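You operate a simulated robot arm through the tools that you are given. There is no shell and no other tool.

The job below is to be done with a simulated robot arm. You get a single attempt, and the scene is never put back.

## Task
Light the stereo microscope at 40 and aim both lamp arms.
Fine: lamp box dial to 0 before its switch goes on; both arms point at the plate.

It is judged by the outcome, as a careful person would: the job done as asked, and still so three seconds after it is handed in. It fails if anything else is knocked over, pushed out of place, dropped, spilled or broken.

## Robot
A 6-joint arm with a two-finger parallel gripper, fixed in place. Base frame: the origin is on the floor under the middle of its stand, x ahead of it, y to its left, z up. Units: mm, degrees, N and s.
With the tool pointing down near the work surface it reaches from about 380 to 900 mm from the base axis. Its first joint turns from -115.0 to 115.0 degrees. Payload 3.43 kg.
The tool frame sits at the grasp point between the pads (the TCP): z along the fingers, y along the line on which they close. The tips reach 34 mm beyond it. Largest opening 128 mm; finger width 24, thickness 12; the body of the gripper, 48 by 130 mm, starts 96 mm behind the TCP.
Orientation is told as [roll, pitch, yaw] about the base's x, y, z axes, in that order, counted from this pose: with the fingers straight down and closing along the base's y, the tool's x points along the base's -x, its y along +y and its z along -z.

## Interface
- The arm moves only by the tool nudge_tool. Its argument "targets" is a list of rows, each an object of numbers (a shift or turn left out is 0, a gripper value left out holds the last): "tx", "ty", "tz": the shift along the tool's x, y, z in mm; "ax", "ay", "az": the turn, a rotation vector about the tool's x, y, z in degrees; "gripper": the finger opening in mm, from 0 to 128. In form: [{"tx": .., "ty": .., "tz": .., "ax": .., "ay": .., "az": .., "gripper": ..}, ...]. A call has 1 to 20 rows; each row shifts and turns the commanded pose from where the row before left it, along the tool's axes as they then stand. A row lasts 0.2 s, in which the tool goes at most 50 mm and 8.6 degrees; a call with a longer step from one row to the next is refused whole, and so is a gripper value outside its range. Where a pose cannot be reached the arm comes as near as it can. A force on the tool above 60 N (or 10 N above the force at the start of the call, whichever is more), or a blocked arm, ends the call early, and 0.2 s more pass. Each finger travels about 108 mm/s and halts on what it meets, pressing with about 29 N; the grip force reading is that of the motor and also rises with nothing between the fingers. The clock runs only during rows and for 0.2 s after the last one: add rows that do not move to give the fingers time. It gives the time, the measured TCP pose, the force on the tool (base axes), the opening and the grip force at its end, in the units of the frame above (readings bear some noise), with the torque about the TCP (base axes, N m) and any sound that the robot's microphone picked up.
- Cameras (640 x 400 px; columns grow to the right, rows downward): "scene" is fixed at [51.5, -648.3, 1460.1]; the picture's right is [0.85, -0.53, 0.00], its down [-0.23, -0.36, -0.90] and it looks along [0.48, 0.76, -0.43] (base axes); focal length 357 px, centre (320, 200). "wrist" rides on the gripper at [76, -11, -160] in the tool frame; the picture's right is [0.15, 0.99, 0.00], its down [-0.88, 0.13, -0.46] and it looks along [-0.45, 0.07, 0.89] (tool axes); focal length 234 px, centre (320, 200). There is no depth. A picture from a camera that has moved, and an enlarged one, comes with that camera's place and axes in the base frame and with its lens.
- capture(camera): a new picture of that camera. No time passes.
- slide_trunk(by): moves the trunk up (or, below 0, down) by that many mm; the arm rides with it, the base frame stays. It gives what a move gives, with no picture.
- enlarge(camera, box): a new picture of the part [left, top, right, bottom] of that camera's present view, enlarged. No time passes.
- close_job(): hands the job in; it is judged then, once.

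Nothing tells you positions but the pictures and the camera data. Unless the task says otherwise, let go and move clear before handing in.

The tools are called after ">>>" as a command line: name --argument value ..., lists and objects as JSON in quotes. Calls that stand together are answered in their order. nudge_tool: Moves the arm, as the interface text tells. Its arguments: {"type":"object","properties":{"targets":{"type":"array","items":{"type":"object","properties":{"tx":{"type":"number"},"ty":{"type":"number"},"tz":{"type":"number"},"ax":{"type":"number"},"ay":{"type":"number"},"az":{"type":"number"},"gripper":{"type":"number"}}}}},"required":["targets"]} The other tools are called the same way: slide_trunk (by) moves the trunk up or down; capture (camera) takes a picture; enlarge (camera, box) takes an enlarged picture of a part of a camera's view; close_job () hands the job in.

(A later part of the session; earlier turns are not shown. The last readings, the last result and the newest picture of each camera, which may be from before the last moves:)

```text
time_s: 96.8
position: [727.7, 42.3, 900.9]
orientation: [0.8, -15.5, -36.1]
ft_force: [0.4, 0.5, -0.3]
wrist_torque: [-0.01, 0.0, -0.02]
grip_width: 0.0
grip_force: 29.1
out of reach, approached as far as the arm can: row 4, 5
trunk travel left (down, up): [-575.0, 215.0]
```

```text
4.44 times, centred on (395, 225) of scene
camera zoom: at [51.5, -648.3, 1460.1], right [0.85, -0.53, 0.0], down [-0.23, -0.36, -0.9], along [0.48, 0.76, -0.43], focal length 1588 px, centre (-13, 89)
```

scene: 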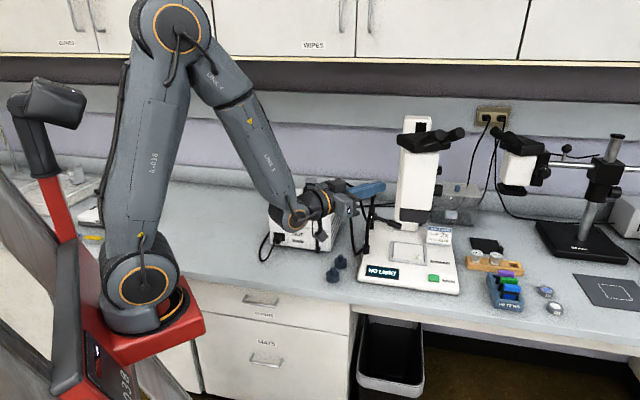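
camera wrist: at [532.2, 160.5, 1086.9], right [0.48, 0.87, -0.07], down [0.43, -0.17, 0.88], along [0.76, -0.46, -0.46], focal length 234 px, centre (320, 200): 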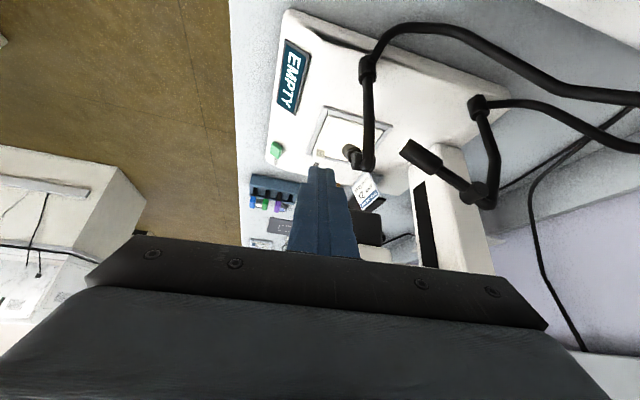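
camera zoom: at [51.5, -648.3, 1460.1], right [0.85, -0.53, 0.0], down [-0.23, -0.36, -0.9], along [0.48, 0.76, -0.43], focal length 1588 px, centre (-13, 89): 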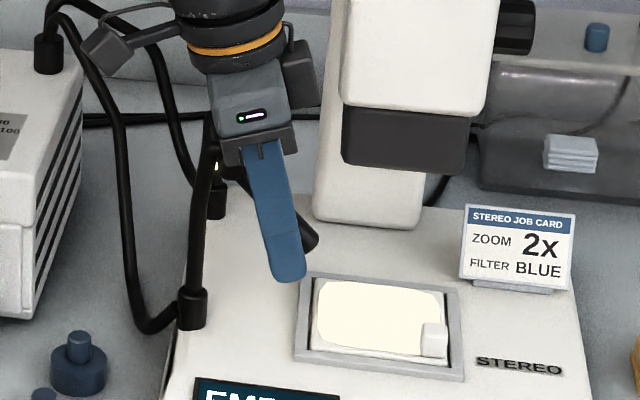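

>>> nudge_tool --targets '[{"ty": 6}, {"ty": 3}, {"ty": 3}, {"ty": 2}, {"ty": 2}, {}]'

>>> enlarge --camera "wrist" --box '[260, 60, 420, 220]'

>>> enlarge --camera "scene" --box '[355, 180, 435, 270]'

```text
time_s: 98.2
position: [735.7, 55.2, 899.4]
orientation: [1.0, -15.6, -36.2]
ft_force: [-0.4, 0.0, -0.1]
wrist_torque: [0.02, 0.0, 0.01]
grip_width: 0.0
grip_force: 29.1
trunk travel left (down, up): [-575.0, 215.0]
```

```text
2.50 times, centred on (340, 140) of wrist
camera zoom: at [634.9, 112.4, 1033.7], right [0.47, 0.88, -0.03], down [0.66, -0.33, 0.68], along [0.59, -0.33, -0.74], focal length 585 px, centre (270, 350)
```

zoom: 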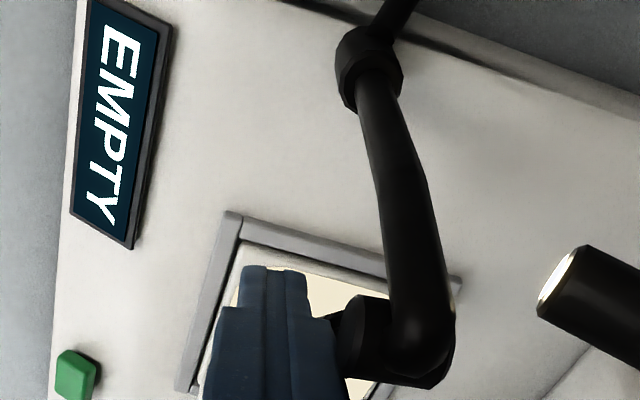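

```text
4.44 times, centred on (395, 225) of scene
camera zoom: at [51.5, -648.3, 1460.1], right [0.85, -0.53, 0.0], down [-0.23, -0.36, -0.9], along [0.48, 0.76, -0.43], focal length 1588 px, centre (-13, 89)
```

zoom: 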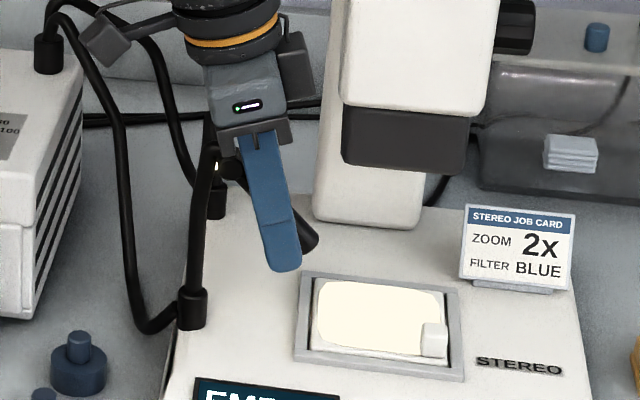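

>>> nudge_tool --targets '[{"ty": 2.5}, {"ty": 2.5}, {"ty": 2}, {}]'

>>> enlarge --camera "wrist" --box '[260, 60, 420, 220]'

>>> enlarge --camera "scene" --box '[355, 180, 435, 270]'

```text
time_s: 99.2
position: [738.8, 59.4, 899.7]
orientation: [0.9, -15.6, -36.1]
ft_force: [-1.6, -5.0, -3.1]
wrist_torque: [0.03, -0.05, 0.12]
grip_width: 0.0
grip_force: 28.9
trunk travel left (down, up): [-575.0, 215.0]
```

```text
2.50 times, centred on (340, 140) of wrist
camera zoom: at [639.3, 117.2, 1033.3], right [0.47, 0.88, -0.03], down [0.66, -0.33, 0.68], along [0.59, -0.33, -0.74], focal length 585 px, centre (270, 350)
```

zoom: 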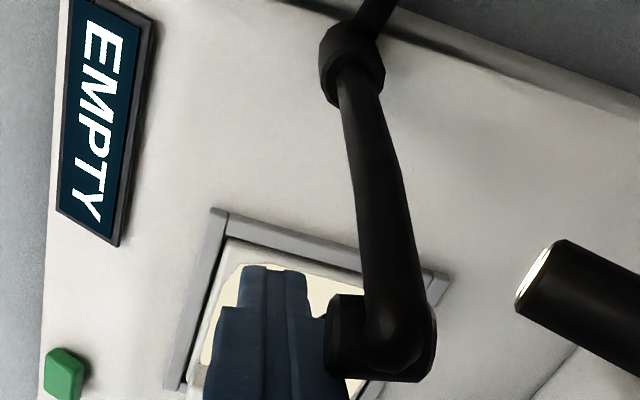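

```text
4.44 times, centred on (395, 225) of scene
camera zoom: at [51.5, -648.3, 1460.1], right [0.85, -0.53, 0.0], down [-0.23, -0.36, -0.9], along [0.48, 0.76, -0.43], focal length 1588 px, centre (-13, 89)
```

zoom: 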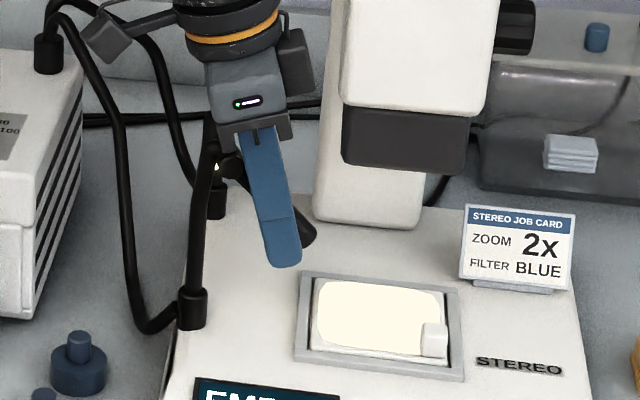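

>>> nudge_tool --targets '[{"ty": -10}, {"tx": -14.8, "tz": -1.5}, {"ty": 5}, {"ty": 3}, {"ty": 2}, {}]'

>>> enlarge --camera "wrist" --box '[260, 60, 420, 220]'

>>> enlarge --camera "scene" --box '[355, 180, 435, 270]'

```text
time_s: 100.6
position: [750.5, 51.9, 903.9]
orientation: [0.8, -16.0, -36.1]
ft_force: [0.8, -0.2, -0.8]
wrist_torque: [0.0, -0.01, 0.04]
grip_width: 0.0
grip_force: 28.9
trunk travel left (down, up): [-575.0, 215.0]
```

```text
2.50 times, centred on (340, 140) of wrist
camera zoom: at [650.1, 111.3, 1038.2], right [0.47, 0.88, -0.03], down [0.66, -0.32, 0.68], along [0.59, -0.34, -0.73], focal length 585 px, centre (270, 350)
```

zoom: 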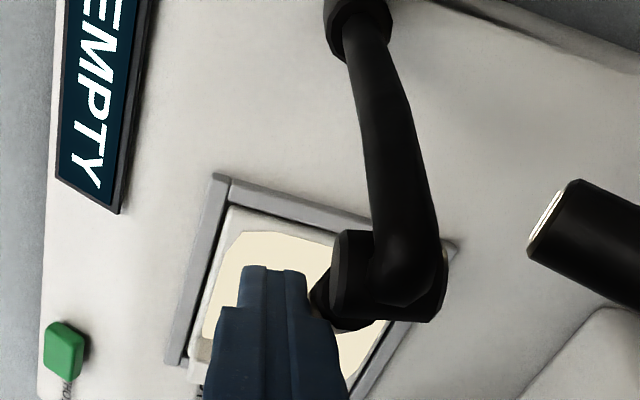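

```text
4.44 times, centred on (395, 225) of scene
camera zoom: at [51.5, -648.3, 1460.1], right [0.85, -0.53, 0.0], down [-0.23, -0.36, -0.9], along [0.48, 0.76, -0.43], focal length 1588 px, centre (-13, 89)
```

zoom: 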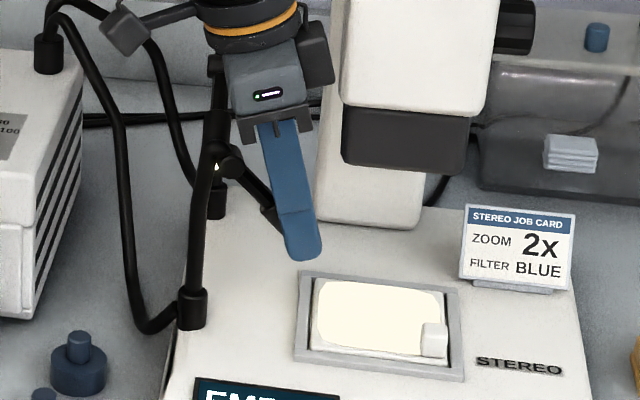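

>>> nudge_tool --targets '[{"ty": 2}, {"ty": 2}, {"ty": 2}, {"ty": 2}, {}]'

>>> enlarge --camera "wrist" --box '[260, 60, 420, 220]'

>>> enlarge --camera "scene" --box '[355, 180, 435, 270]'

```text
time_s: 101.8
position: [755.0, 57.9, 906.4]
orientation: [0.6, -16.0, -36.1]
ft_force: [-2.3, -3.9, -0.6]
wrist_torque: [-0.05, -0.01, 0.04]
grip_width: 0.0
grip_force: 29.1
trunk travel left (down, up): [-575.0, 215.0]
```

```text
2.50 times, centred on (340, 140) of wrist
camera zoom: at [654.6, 116.4, 1038.4], right [0.47, 0.88, -0.03], down [0.66, -0.32, 0.68], along [0.59, -0.34, -0.73], focal length 585 px, centre (270, 350)
```

zoom: 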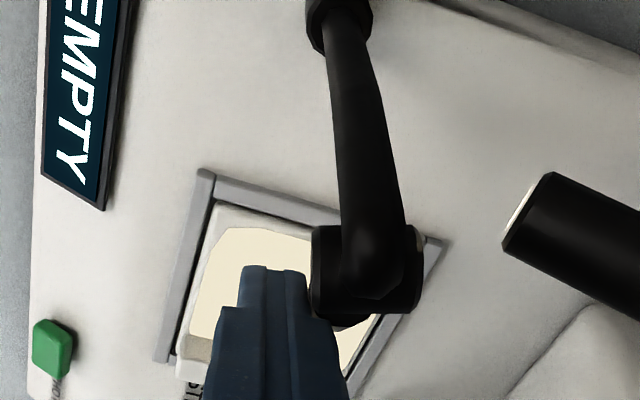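

```text
4.44 times, centred on (395, 225) of scene
camera zoom: at [51.5, -648.3, 1460.1], right [0.85, -0.53, 0.0], down [-0.23, -0.36, -0.9], along [0.48, 0.76, -0.43], focal length 1588 px, centre (-13, 89)
```

zoom: 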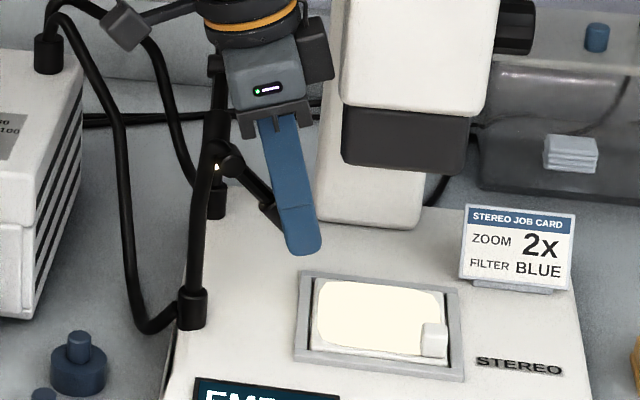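

>>> nudge_tool --targets '[{"ty": -12}, {"tx": 15, "tz": -5}, {"tx": 15, "tz": -30}, {"tz": -40}, {"tz": -40}, {}]'

>>> capture --camera "wrist"

>>> enlarge --camera "wrist" --box '[290, 50, 410, 150]'

>>> enlarge --camera "scene" --box '[375, 200, 435, 270]'

```text
time_s: 103.2
position: [697.5, 82.3, 1005.9]
orientation: [0.3, -16.6, -36.1]
ft_force: [0.0, 0.7, 0.8]
wrist_torque: [0.0, 0.02, -0.02]
grip_width: 0.0
grip_force: 28.6
out of reach, approached as far as the arm can: row 5
trunk travel left (down, up): [-575.0, 215.0]
```

```text
taken
camera wrist: at [595.9, 143.7, 1138.6], right [0.47, 0.88, -0.04], down [0.65, -0.32, 0.69], along [0.6, -0.35, -0.72], focal length 234 px, centre (320, 200)
```

wrist: 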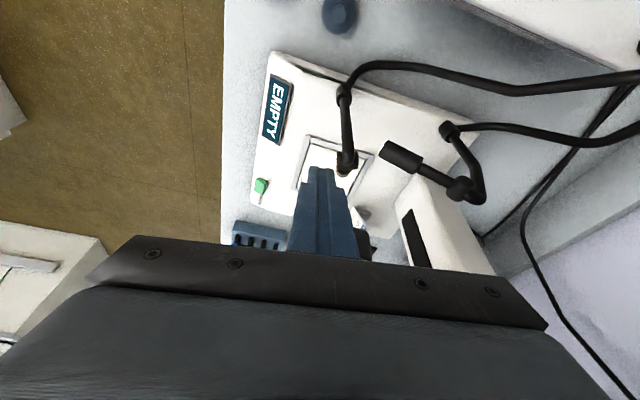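

```text
4.00 times, centred on (350, 100) of wrist
camera zoom: at [595.9, 143.7, 1138.6], right [0.47, 0.88, -0.04], down [0.65, -0.32, 0.69], along [0.6, -0.35, -0.72], focal length 937 px, centre (200, 600)
```

zoom: 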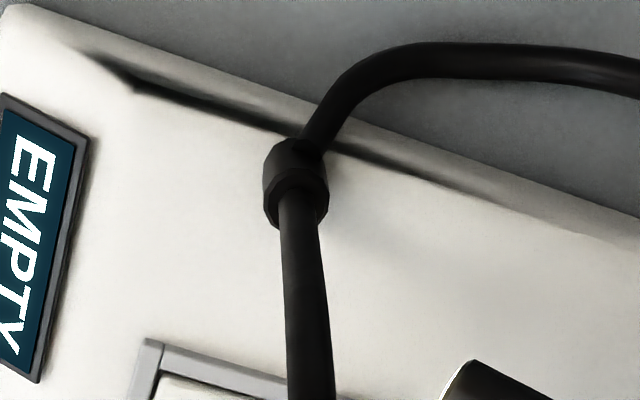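

```text
5.71 times, centred on (405, 235) of scene
camera zoom: at [51.5, -648.3, 1460.1], right [0.85, -0.53, 0.0], down [-0.23, -0.36, -0.9], along [0.48, 0.76, -0.43], focal length 2042 px, centre (-166, 0)
```

zoom: 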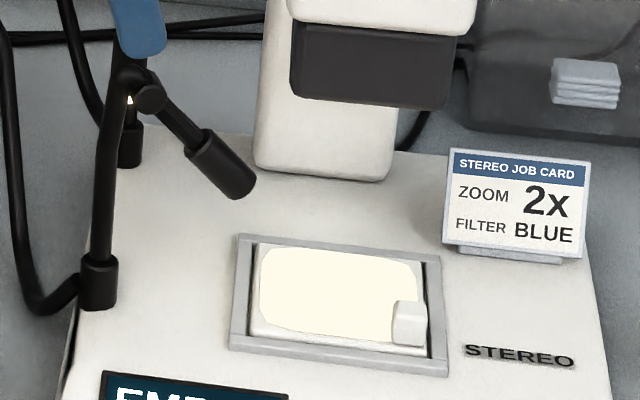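

>>> enlarge --camera "wrist" --box '[300, 120, 400, 200]'

```text
5.00 times, centred on (350, 160) of wrist
camera zoom: at [595.9, 143.7, 1138.6], right [0.47, 0.88, -0.04], down [0.65, -0.32, 0.69], along [0.6, -0.35, -0.72], focal length 1171 px, centre (170, 400)
```

zoom: 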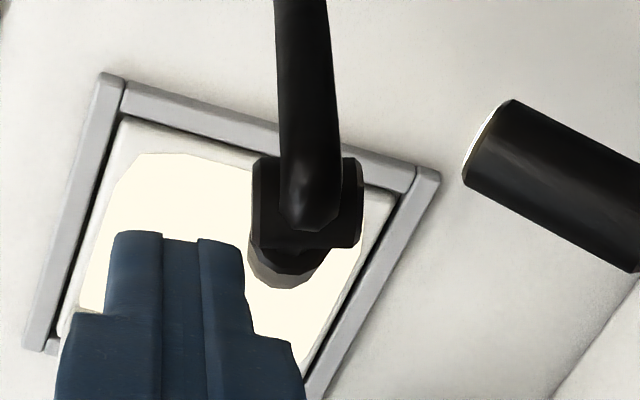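

The last push went a bit too far: the ray now passes about 19 mm on the other side of the plate centre. I'll go to the opposite side of the head and nudge it back about 7°.

>>> nudge_tool --targets '[{"tx": -18.55, "ty": 35, "tz": 5.55}, {"tx": -18.55, "ty": 35, "tz": 5.55}, {}]'

>>> capture --camera "wrist"

>>> enlarge --camera "wrist" --box '[230, 60, 430, 220]'

```text
time_s: 104.0
position: [763.6, 125.0, 997.3]
orientation: [0.1, -17.0, -36.0]
ft_force: [-0.6, -0.3, -0.4]
wrist_torque: [-0.01, -0.03, 0.02]
grip_width: 0.0
grip_force: 29.5
out of reach, approached as far as the arm can: row 1, 2
trunk travel left (down, up): [-575.0, 215.0]
```

```text
taken
camera wrist: at [661.7, 186.6, 1128.4], right [0.47, 0.88, -0.04], down [0.65, -0.31, 0.69], along [0.6, -0.35, -0.72], focal length 234 px, centre (320, 200)
```

wrist: 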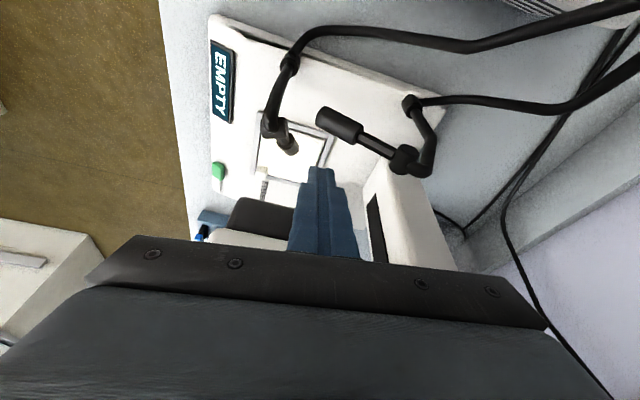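

```text
2.50 times, centred on (330, 140) of wrist
camera zoom: at [661.7, 186.6, 1128.4], right [0.47, 0.88, -0.04], down [0.65, -0.31, 0.69], along [0.6, -0.35, -0.72], focal length 585 px, centre (295, 350)
```

zoom: 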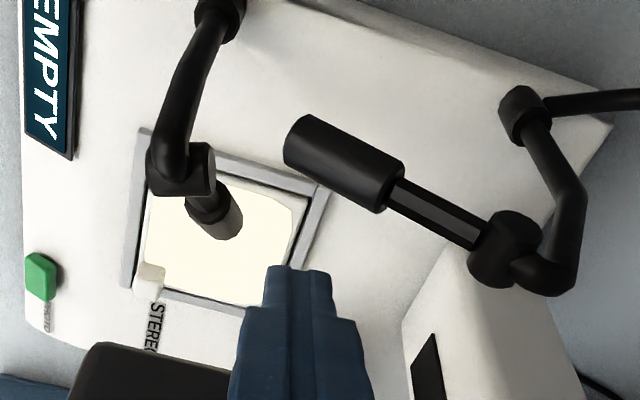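

From here the front head's bearing measures −26.6°, which confirms the overshoot. I'll move forward a little to clear the rear lamp, then descend on the far side of the front head.

>>> nudge_tool --targets '[{"tx": -12.4, "tz": 3.8}, {"tx": -12.4, "tz": 3.8}, {"tx": 9, "tz": 29.3}, {"tx": 9, "tz": 29.3}, {"tx": 9, "tz": 29.3}, {}]'

>>> capture --camera "wrist"

>>> enlarge --camera "wrist" --box '[230, 60, 430, 220]'

>>> enlarge --camera "scene" --box '[355, 170, 435, 260]'

```text
time_s: 105.4
position: [771.9, 115.9, 893.8]
orientation: [0.9, -15.7, -36.0]
ft_force: [0.5, 0.0, 0.2]
wrist_torque: [0.0, 0.01, -0.02]
grip_width: 0.2
grip_force: 29.5
out of reach, approached as far as the arm can: row 1, 2, 3
trunk travel left (down, up): [-575.0, 215.0]
```

```text
taken
camera wrist: at [671.5, 174.1, 1027.6], right [0.47, 0.88, -0.03], down [0.66, -0.33, 0.68], along [0.59, -0.33, -0.73], focal length 234 px, centre (320, 200)
```

wrist: 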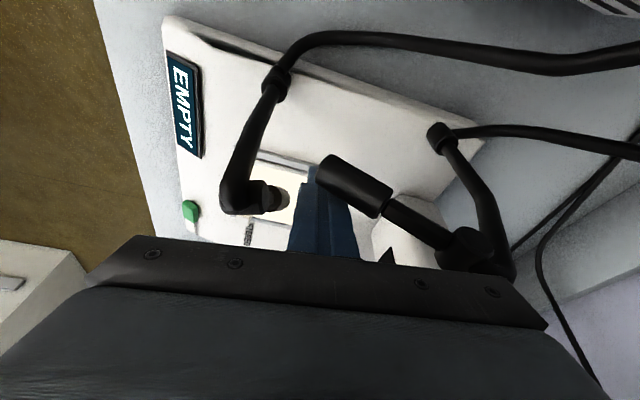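

```text
2.50 times, centred on (330, 140) of wrist
camera zoom: at [671.5, 174.1, 1027.6], right [0.47, 0.88, -0.03], down [0.66, -0.33, 0.68], along [0.59, -0.33, -0.73], focal length 585 px, centre (295, 350)
```

zoom: 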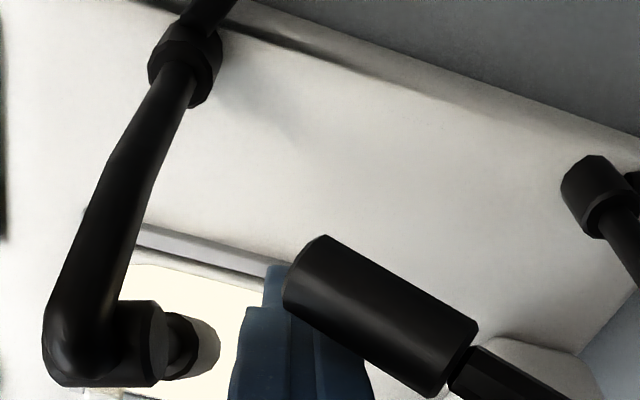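

```text
4.44 times, centred on (395, 215) of scene
camera zoom: at [51.5, -648.3, 1460.1], right [0.85, -0.53, 0.0], down [-0.23, -0.36, -0.9], along [0.48, 0.76, -0.43], focal length 1588 px, centre (-13, 133)
```

zoom: 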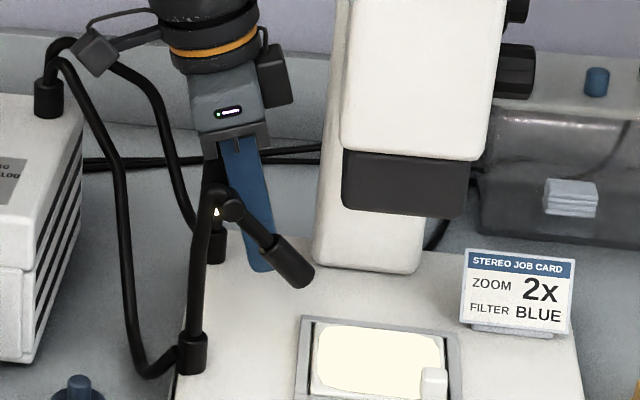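

>>> nudge_tool --targets '[{"tx": -6, "tz": 1.7}, {"tx": -6, "tz": 1.7}, {"tx": -4, "tz": 1.2}, {}]'

>>> enlarge --camera "wrist" --box '[180, 60, 380, 220]'

```text
time_s: 106.4
position: [783.3, 106.9, 894.1]
orientation: [0.8, -15.9, -36.2]
ft_force: [-0.4, 0.2, 0.6]
wrist_torque: [-0.03, 0.02, -0.01]
grip_width: 0.0
grip_force: 29.3
trunk travel left (down, up): [-575.0, 215.0]
```

```text
2.50 times, centred on (280, 140) of wrist
camera zoom: at [683.0, 164.4, 1027.0], right [0.47, 0.88, -0.03], down [0.66, -0.32, 0.68], along [0.59, -0.34, -0.73], focal length 585 px, centre (420, 350)
```

zoom: 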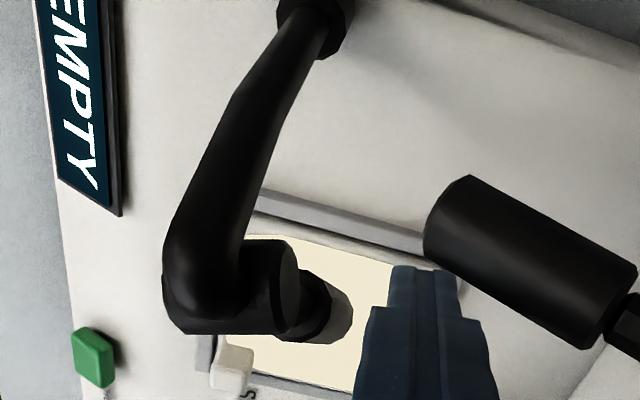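

>>> nudge_tool --targets '[{"ty": -8}, {"ty": -3}, {"ty": -3}, {"ty": -3}, {"ty": -2}, {}]'

>>> enlarge --camera "wrist" --box '[180, 60, 380, 220]'

>>> nudge_tool --targets '[{"ty": 8}, {"ty": 6}, {}]'

>>> enlarge --camera "wrist" --box '[180, 60, 380, 220]'

>>> enlarge --camera "scene" --box '[375, 200, 435, 270]'

```text
time_s: 107.8
position: [773.2, 90.3, 894.1]
orientation: [0.7, -15.8, -36.1]
ft_force: [0.0, 0.1, -0.6]
wrist_torque: [0.02, 0.0, -0.02]
grip_width: 0.0
grip_force: 29.2
trunk travel left (down, up): [-575.0, 215.0]
```

```text
2.50 times, centred on (280, 140) of wrist
camera zoom: at [672.0, 148.1, 1027.2], right [0.47, 0.88, -0.03], down [0.66, -0.32, 0.68], along [0.59, -0.34, -0.73], focal length 585 px, centre (420, 350)
```

zoom: 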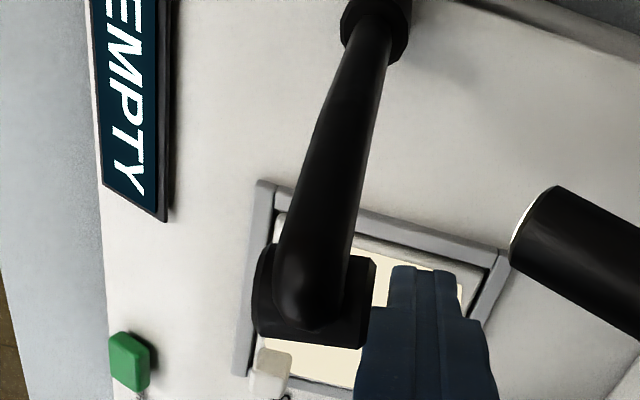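

```text
time_s: 108.6
position: [780.2, 102.6, 893.8]
orientation: [0.7, -15.9, -36.2]
ft_force: [0.2, -0.2, 0.7]
wrist_torque: [0.0, 0.0, -0.05]
grip_width: 0.0
grip_force: 29.2
trunk travel left (down, up): [-575.0, 215.0]
```

```text
2.50 times, centred on (280, 140) of wrist
camera zoom: at [680.0, 160.4, 1027.7], right [0.47, 0.88, -0.03], down [0.66, -0.32, 0.68], along [0.59, -0.34, -0.73], focal length 585 px, centre (420, 350)
```

zoom: 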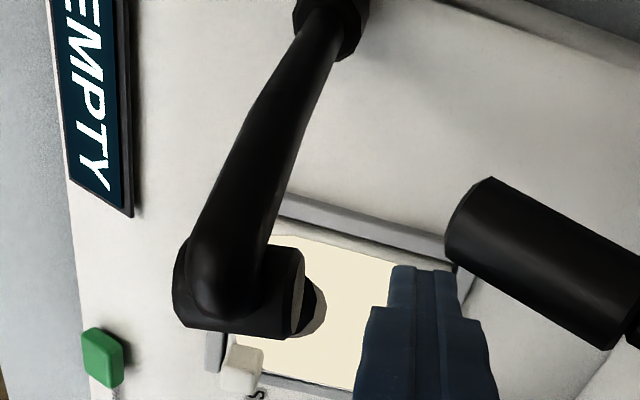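

```text
5.71 times, centred on (405, 235) of scene
camera zoom: at [51.5, -648.3, 1460.1], right [0.85, -0.53, 0.0], down [-0.23, -0.36, -0.9], along [0.48, 0.76, -0.43], focal length 2042 px, centre (-166, 0)
```

zoom: 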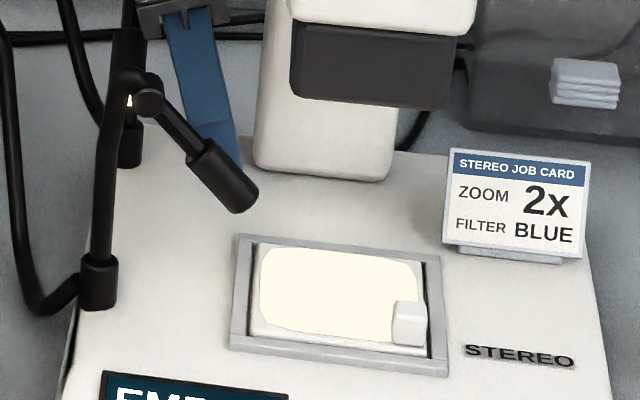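

The front arm now aims within about 9 mm of the plate centre. For the rear arm I need to push from its robot-facing side, so I'll withdraw along the finger axis, cross over at height, and come down behind the rear head.

>>> nudge_tool --targets '[{"tz": -20}, {"tz": -30}, {"tz": -30}, {"tz": -35}, {}]'

>>> capture --camera "wrist"

>>> enlarge --camera "wrist" --box '[230, 60, 430, 220]'

```text
time_s: 109.8
position: [747.0, 122.2, 996.7]
orientation: [0.1, -16.8, -36.0]
ft_force: [-0.3, -0.2, 0.3]
wrist_torque: [0.01, -0.03, -0.01]
grip_width: 0.1
grip_force: 28.9
out of reach, approached as far as the arm can: row 2, 3, 4
trunk travel left (down, up): [-575.0, 215.0]
```

```text
taken
camera wrist: at [644.7, 183.7, 1127.9], right [0.47, 0.88, -0.04], down [0.65, -0.32, 0.69], along [0.6, -0.35, -0.72], focal length 234 px, centre (320, 200)
```

wrist: 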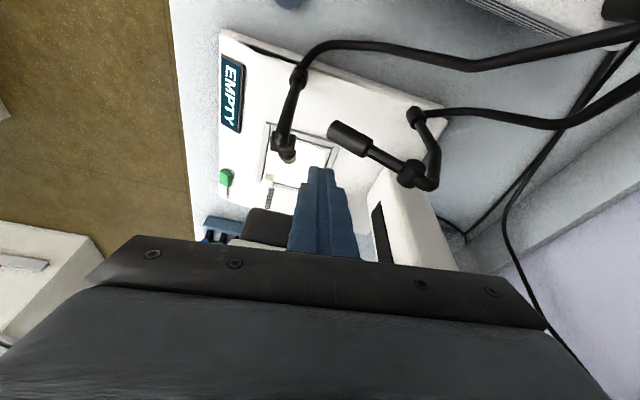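

```text
2.50 times, centred on (330, 140) of wrist
camera zoom: at [644.7, 183.7, 1127.9], right [0.47, 0.88, -0.04], down [0.65, -0.32, 0.69], along [0.6, -0.35, -0.72], focal length 585 px, centre (295, 350)
```

zoom: 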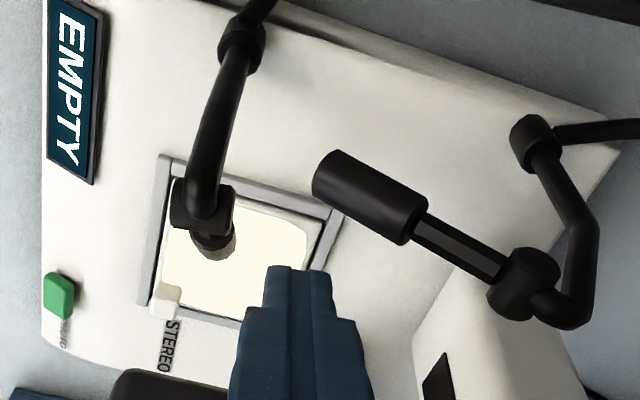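

>>> nudge_tool --targets '[{"tx": 18.8, "ty": 14.2, "tz": -5.6}, {"tx": 18.8, "ty": 14.2, "tz": -5.6}, {}, {"tx": 9.7, "tz": 32}, {"tx": 9.7, "tz": 32}, {}]'

>>> capture --camera "wrist"

>>> enlarge --camera "wrist" --box '[230, 60, 430, 220]'

>>> enlarge --camera "scene" --box '[335, 160, 435, 260]'

```text
time_s: 111.2
position: [728.8, 172.2, 927.6]
orientation: [0.9, -15.6, -36.2]
ft_force: [0.1, -0.5, 0.8]
wrist_torque: [-0.02, -0.02, 0.0]
grip_width: 0.0
grip_force: 29.4
out of reach, approached as far as the arm can: row 1
trunk travel left (down, up): [-575.0, 215.0]
```

```text
taken
camera wrist: at [627.6, 229.3, 1061.9], right [0.47, 0.88, -0.02], down [0.66, -0.33, 0.68], along [0.59, -0.33, -0.74], focal length 234 px, centre (320, 200)
```

wrist: 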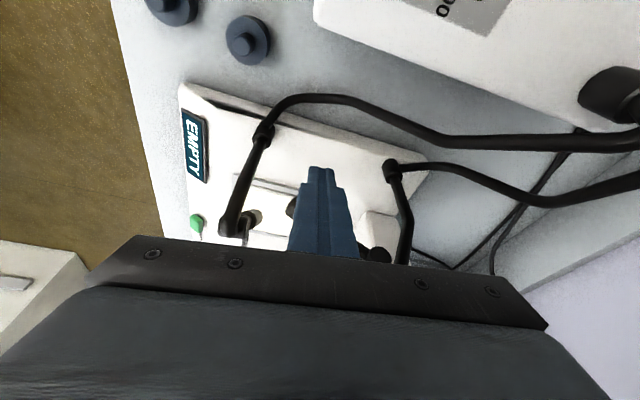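

```text
2.50 times, centred on (330, 140) of wrist
camera zoom: at [627.6, 229.3, 1061.9], right [0.47, 0.88, -0.02], down [0.66, -0.33, 0.68], along [0.59, -0.33, -0.74], focal length 585 px, centre (295, 350)
```

zoom: 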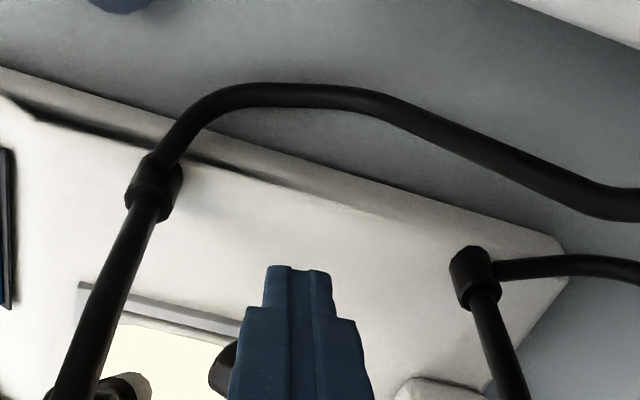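

```text
4.00 times, centred on (385, 210) of scene
camera zoom: at [51.5, -648.3, 1460.1], right [0.85, -0.53, 0.0], down [-0.23, -0.36, -0.9], along [0.48, 0.76, -0.43], focal length 1429 px, centre (60, 160)
```

zoom: 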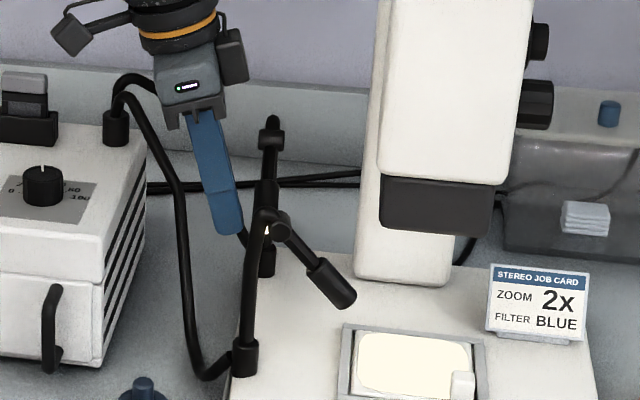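

The finger is now on the robot side of the rear head. I'll push it around counter-clockwise along its arc, in stages.

>>> nudge_tool --targets '[{"tx": -5.4, "ty": -0.7, "tz": 1.5}, {"tx": -5.4, "ty": -0.7, "tz": 1.5}, {"tx": -6.7, "ty": -1.5, "tz": 1.9}, {"tx": -6.7, "ty": -1.5, "tz": 1.9}, {"tx": -6.6, "ty": -1.6, "tz": 1.8}, {"tx": -5.8, "ty": -0.2, "tz": 1.6}, {"tx": -5.8, "ty": -0.2, "tz": 1.6}, {}]'

>>> enlarge --camera "wrist" --box '[230, 60, 430, 220]'

>>> enlarge --camera "scene" --box '[335, 160, 435, 260]'

```text
time_s: 113.0
position: [761.0, 139.6, 930.1]
orientation: [0.7, -15.8, -36.1]
ft_force: [0.3, -0.2, -0.1]
wrist_torque: [0.01, -0.01, -0.03]
grip_width: 0.0
grip_force: 28.6
trunk travel left (down, up): [-575.0, 215.0]
```

```text
2.50 times, centred on (330, 140) of wrist
camera zoom: at [660.0, 197.6, 1062.9], right [0.47, 0.88, -0.03], down [0.66, -0.32, 0.68], along [0.59, -0.34, -0.73], focal length 585 px, centre (295, 350)
```

zoom: 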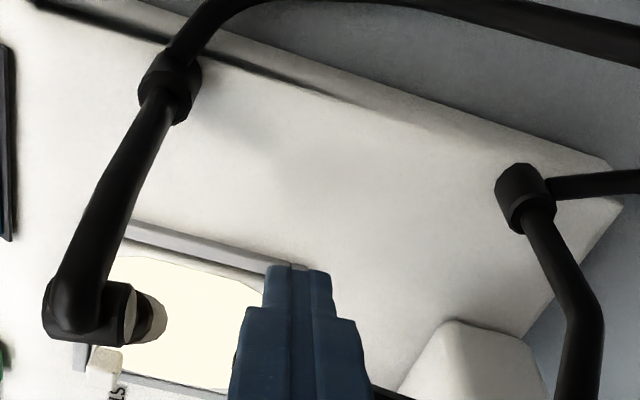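

```text
4.00 times, centred on (385, 210) of scene
camera zoom: at [51.5, -648.3, 1460.1], right [0.85, -0.53, 0.0], down [-0.23, -0.36, -0.9], along [0.48, 0.76, -0.43], focal length 1429 px, centre (60, 160)
```

zoom: 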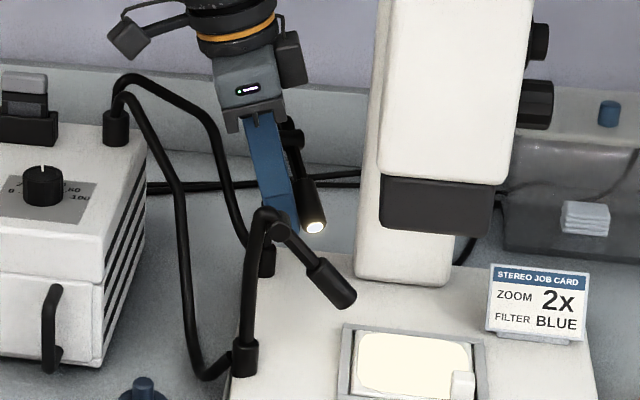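

>>> nudge_tool --targets '[{"tx": -7.2, "ty": 1.1, "tz": 2}, {"tx": -7.2, "ty": 1.1, "tz": 2}, {"tx": -7.1, "ty": 1.1, "tz": 2}, {"tx": -5.4, "ty": 1.9, "tz": 1.5}, {"tx": -5.4, "ty": 1.9, "tz": 1.5}, {}]'

>>> enlarge --camera "wrist" --box '[230, 60, 430, 220]'

>>> enlarge --camera "scene" --box '[335, 160, 435, 260]'

```text
time_s: 114.4
position: [789.4, 128.3, 924.8]
orientation: [0.5, -16.4, -36.1]
ft_force: [0.3, -0.5, 0.4]
wrist_torque: [0.02, 0.0, -0.01]
grip_width: 0.0
grip_force: 28.8
out of reach, approached as far as the arm can: row 4, 5
trunk travel left (down, up): [-575.0, 215.0]
```

```text
2.50 times, centred on (330, 140) of wrist
camera zoom: at [687.0, 186.8, 1057.5], right [0.47, 0.88, -0.03], down [0.65, -0.32, 0.69], along [0.6, -0.34, -0.73], focal length 585 px, centre (295, 350)
```

zoom: 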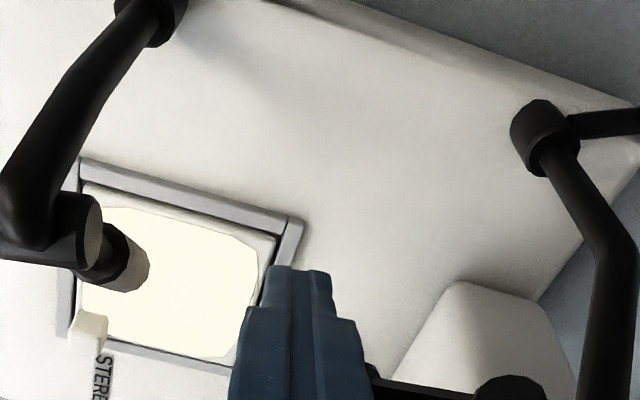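

```text
4.00 times, centred on (385, 210) of scene
camera zoom: at [51.5, -648.3, 1460.1], right [0.85, -0.53, 0.0], down [-0.23, -0.36, -0.9], along [0.48, 0.76, -0.43], focal length 1429 px, centre (60, 160)
```

zoom: 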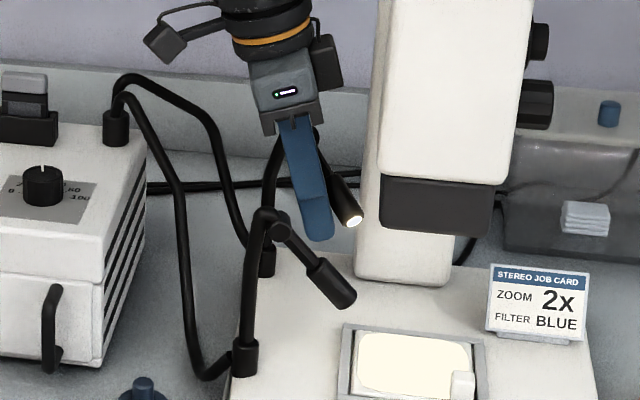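

The rear head has swung to about −96° and needs roughly 7° more plus some tilt. My arm is running into its reach limit at this height, so I'll back off and raise the trunk, which lets the arm work lower relative to its shoulder.

>>> nudge_tool --targets '[{"tx": 12, "tz": -3.5}, {"tx": 12, "tz": -3.5}, {}]'

>>> slide_trunk --by 150

>>> capture --camera "wrist"

>>> capture --camera "scene"

```text
time_s: 115.2
position: [767.1, 142.3, 924.2]
orientation: [0.7, -15.9, -36.2]
ft_force: [-0.3, 0.3, 0.3]
wrist_torque: [-0.03, 0.0, 0.0]
grip_width: 0.0
grip_force: 29.1
trunk travel left (down, up): [-575.0, 215.0]
```

```text
time_s: 117.0
position: [740.2, 142.5, 1073.2]
orientation: [0.7, -16.3, -36.1]
ft_force: [0.0, -0.6, -0.8]
wrist_torque: [-0.01, 0.03, 0.01]
grip_width: 0.0
grip_force: 29.0
trunk travel left (down, up): [-725.0, 65.0]
```

```text
taken
camera wrist: at [638.9, 201.2, 1207.2], right [0.47, 0.88, -0.03], down [0.65, -0.32, 0.68], along [0.59, -0.34, -0.73], focal length 234 px, centre (320, 200)
```

wrist: 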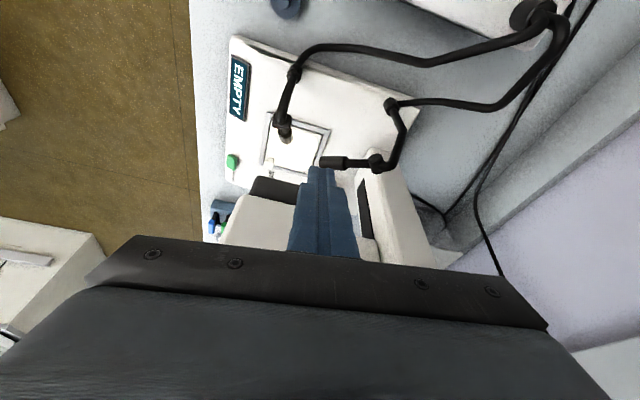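

```text
taken
```

scene: 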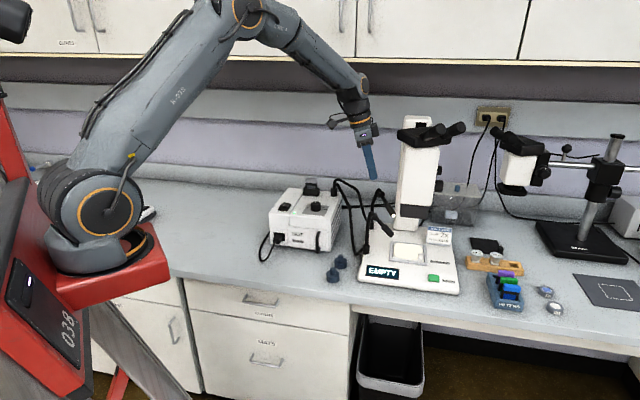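

The trunk is up, everything is undisturbed, and this view shows both heads well. I'll measure them.

>>> enlarge --camera "wrist" --box '[250, 60, 430, 200]'

>>> enlarge --camera "scene" --box '[355, 180, 455, 280]'

>>> enlarge --camera "scene" --box '[355, 180, 405, 260]'

```text
2.86 times, centred on (340, 130) of wrist
camera zoom: at [638.9, 201.2, 1207.2], right [0.47, 0.88, -0.03], down [0.65, -0.32, 0.68], along [0.59, -0.34, -0.73], focal length 669 px, centre (263, 400)
```

zoom: 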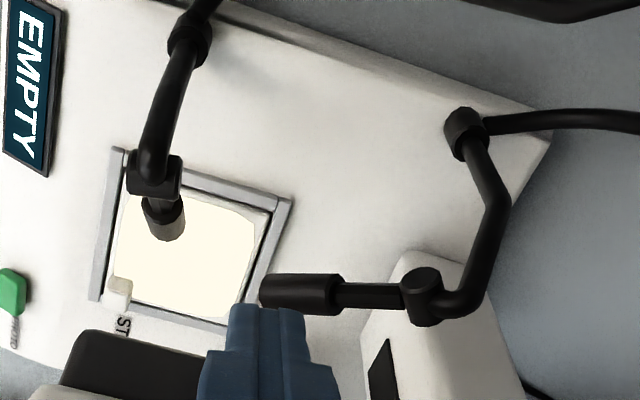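

```text
4.00 times, centred on (405, 230) of scene
camera zoom: at [51.5, -648.3, 1460.1], right [0.85, -0.53, 0.0], down [-0.23, -0.36, -0.9], along [0.48, 0.76, -0.43], focal length 1429 px, centre (-20, 80)
```

zoom: 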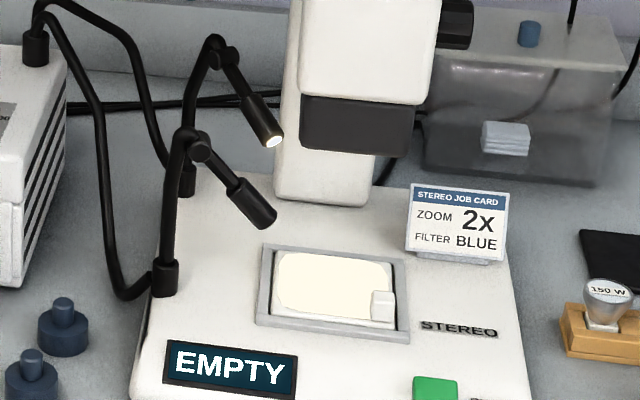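

```text
5.00 times, centred on (380, 220) of scene
camera zoom: at [51.5, -648.3, 1460.1], right [0.85, -0.53, 0.0], down [-0.23, -0.36, -0.9], along [0.48, 0.76, -0.43], focal length 1786 px, centre (20, 100)
```

zoom: 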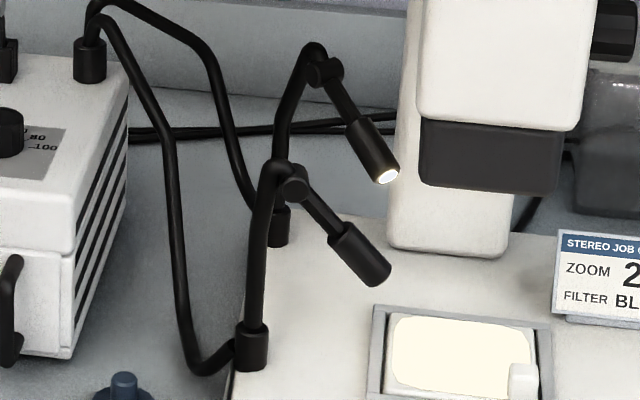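

The front arm reads −37° against a −34° target, which is good. The rear head is at about −98° with a slope near 27°, and needs about 6° more swivel and about 19° more downward tilt. I'll tilt the tool to 35° and come over the rear head to press it down.

>>> nudge_tool --targets '[{"ay": -6.3}, {"ay": -6.2}, {"ay": -6.2}, {"tx": -11.7, "ty": 15.9, "tz": 8.2}, {"tx": -11.7, "ty": 15.9, "tz": 8.2}, {"tx": 23.8, "tz": 34}, {"tx": 23.8, "tz": 34}, {}, {}]'

>>> capture --camera "wrist"

>>> enlarge --camera "wrist" --box '[230, 60, 430, 220]'

>>> enlarge --camera "scene" --box '[355, 160, 435, 260]'

```text
time_s: 119.0
position: [784.4, 154.2, 990.8]
orientation: [0.6, -34.9, -36.2]
ft_force: [0.5, -0.1, -0.2]
wrist_torque: [-0.01, -0.04, -0.01]
grip_width: 0.2
grip_force: 29.6
trunk travel left (down, up): [-725.0, 65.0]
```

```text
taken
camera wrist: at [653.7, 234.4, 1078.9], right [0.48, 0.87, -0.07], down [0.45, -0.17, 0.88], along [0.75, -0.46, -0.47], focal length 234 px, centre (320, 200)
```

wrist: 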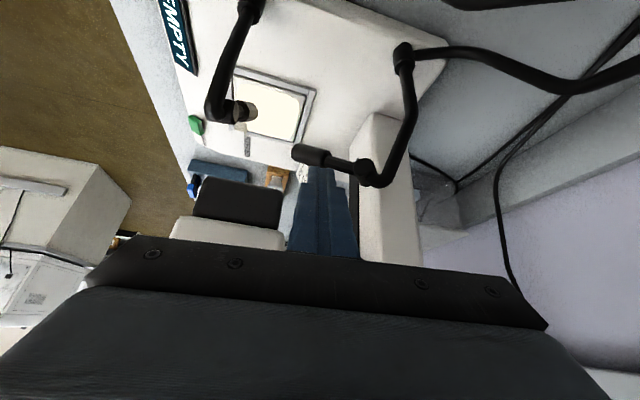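

```text
2.50 times, centred on (330, 140) of wrist
camera zoom: at [653.7, 234.4, 1078.9], right [0.48, 0.87, -0.07], down [0.45, -0.17, 0.88], along [0.75, -0.46, -0.47], focal length 585 px, centre (295, 350)
```

zoom: 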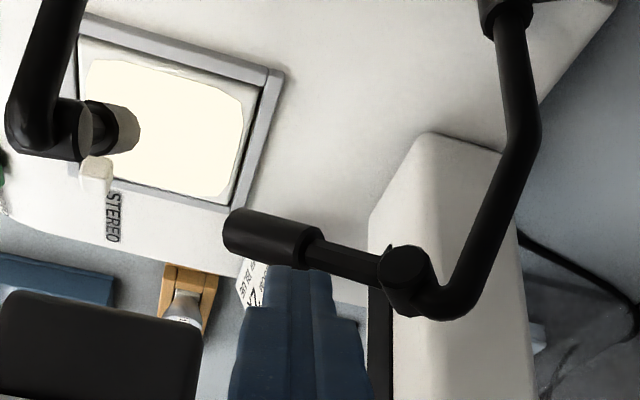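

```text
4.00 times, centred on (395, 210) of scene
camera zoom: at [51.5, -648.3, 1460.1], right [0.85, -0.53, 0.0], down [-0.23, -0.36, -0.9], along [0.48, 0.76, -0.43], focal length 1429 px, centre (20, 160)
```

zoom: 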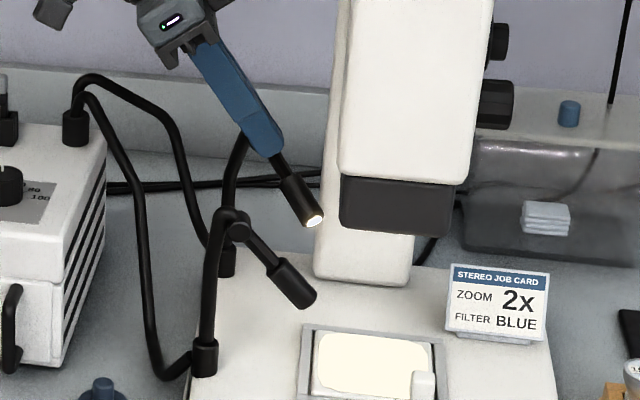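

>>> nudge_tool --targets '[{"tx": -12, "tz": 9}, {"tx": -12, "tz": 9}, {}]'

>>> enlarge --camera "wrist" --box '[230, 60, 430, 220]'

>>> enlarge --camera "scene" --box '[355, 160, 435, 260]'

```text
time_s: 119.8
position: [806.0, 135.3, 989.4]
orientation: [0.6, -35.0, -36.2]
ft_force: [0.3, -1.0, 0.3]
wrist_torque: [-0.02, -0.01, 0.0]
grip_width: 0.0
grip_force: 29.0
trunk travel left (down, up): [-725.0, 65.0]
```

```text
2.50 times, centred on (330, 140) of wrist
camera zoom: at [676.4, 216.3, 1077.2], right [0.48, 0.87, -0.07], down [0.45, -0.17, 0.88], along [0.75, -0.46, -0.47], focal length 585 px, centre (295, 350)
```

zoom: 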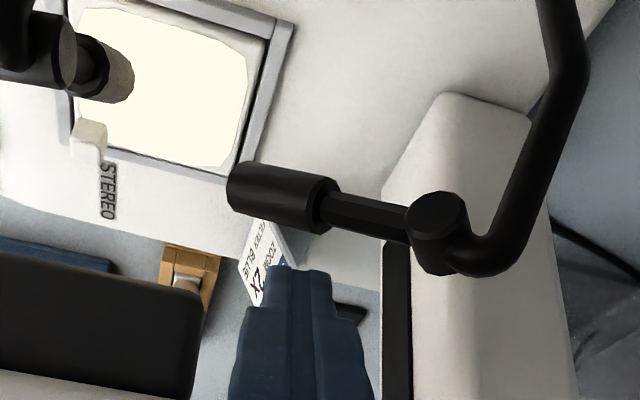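

```text
4.00 times, centred on (395, 210) of scene
camera zoom: at [51.5, -648.3, 1460.1], right [0.85, -0.53, 0.0], down [-0.23, -0.36, -0.9], along [0.48, 0.76, -0.43], focal length 1429 px, centre (20, 160)
```

zoom: 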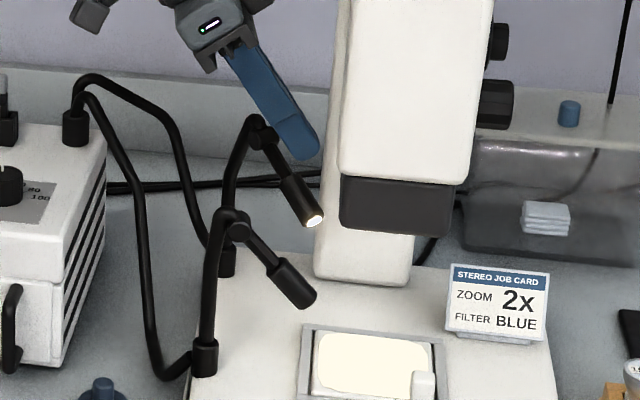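

By triangulation the rear hinge is near (809, 177, 959), with the head bearing about −92° and sloping about 32°. I'll shift to sit squarely above it, then press down along its arc.

>>> nudge_tool --targets '[{"tx": 4.9, "tz": -3.4}, {"tx": 4, "tz": 5.8}, {"tx": 4, "tz": 5.7}, {"tx": 2.4, "ty": 1.2, "tz": 2}, {"tx": 2.4, "ty": 1.2, "tz": 2}, {}]'

>>> enlarge --camera "wrist" --box '[230, 60, 430, 220]'

>>> enlarge --camera "scene" --box '[355, 160, 435, 260]'

```text
time_s: 121.2
position: [799.8, 143.0, 969.3]
orientation: [0.7, -34.8, -36.4]
ft_force: [0.4, -2.0, 0.8]
wrist_torque: [-0.09, -0.07, -0.04]
grip_width: 0.1
grip_force: 29.0
trunk travel left (down, up): [-725.0, 65.0]
```

```text
2.50 times, centred on (330, 140) of wrist
camera zoom: at [670.5, 223.3, 1058.2], right [0.48, 0.87, -0.07], down [0.45, -0.17, 0.88], along [0.75, -0.46, -0.47], focal length 585 px, centre (295, 350)
```

zoom: 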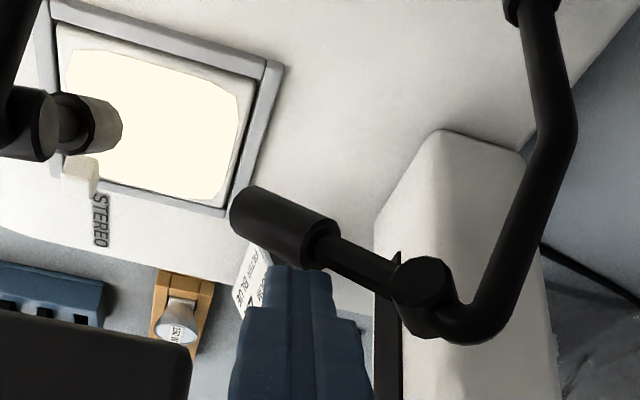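

```text
4.00 times, centred on (395, 210) of scene
camera zoom: at [51.5, -648.3, 1460.1], right [0.85, -0.53, 0.0], down [-0.23, -0.36, -0.9], along [0.48, 0.76, -0.43], focal length 1429 px, centre (20, 160)
```

zoom: 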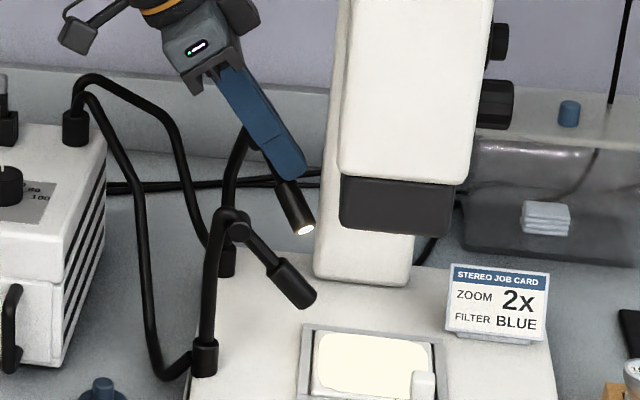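

>>> nudge_tool --targets '[{"tx": 2.4, "ty": 1.2, "tz": 2}, {"tx": 2.4, "ty": 1.2, "tz": 2}, {"tx": 1.6, "ty": 0.8, "tz": 1.3}, {}]'

>>> enlarge --camera "wrist" --box '[230, 60, 430, 220]'

>>> enlarge --camera "scene" --box '[355, 160, 435, 260]'

```text
time_s: 122.2
position: [801.5, 146.4, 962.1]
orientation: [0.7, -34.9, -36.3]
ft_force: [0.2, 0.2, 0.9]
wrist_torque: [-0.02, 0.01, 0.01]
grip_width: 0.1
grip_force: 29.1
trunk travel left (down, up): [-725.0, 65.0]
```

```text
2.50 times, centred on (330, 140) of wrist
camera zoom: at [671.6, 226.3, 1050.2], right [0.48, 0.87, -0.07], down [0.45, -0.17, 0.88], along [0.75, -0.46, -0.47], focal length 585 px, centre (295, 350)
```

zoom: 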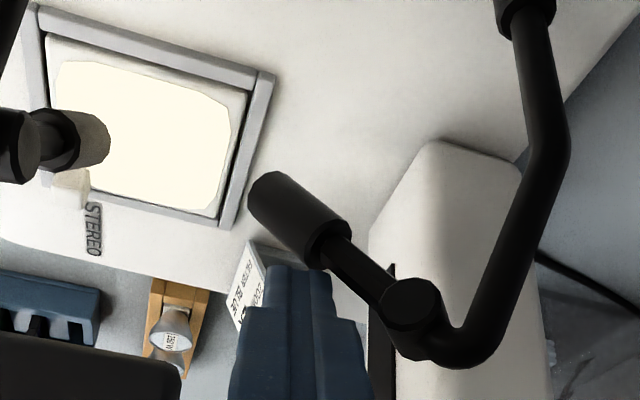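

```text
4.00 times, centred on (395, 210) of scene
camera zoom: at [51.5, -648.3, 1460.1], right [0.85, -0.53, 0.0], down [-0.23, -0.36, -0.9], along [0.48, 0.76, -0.43], focal length 1429 px, centre (20, 160)
```

zoom: 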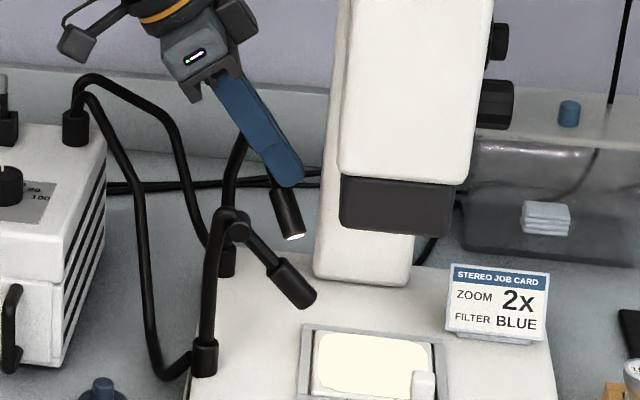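

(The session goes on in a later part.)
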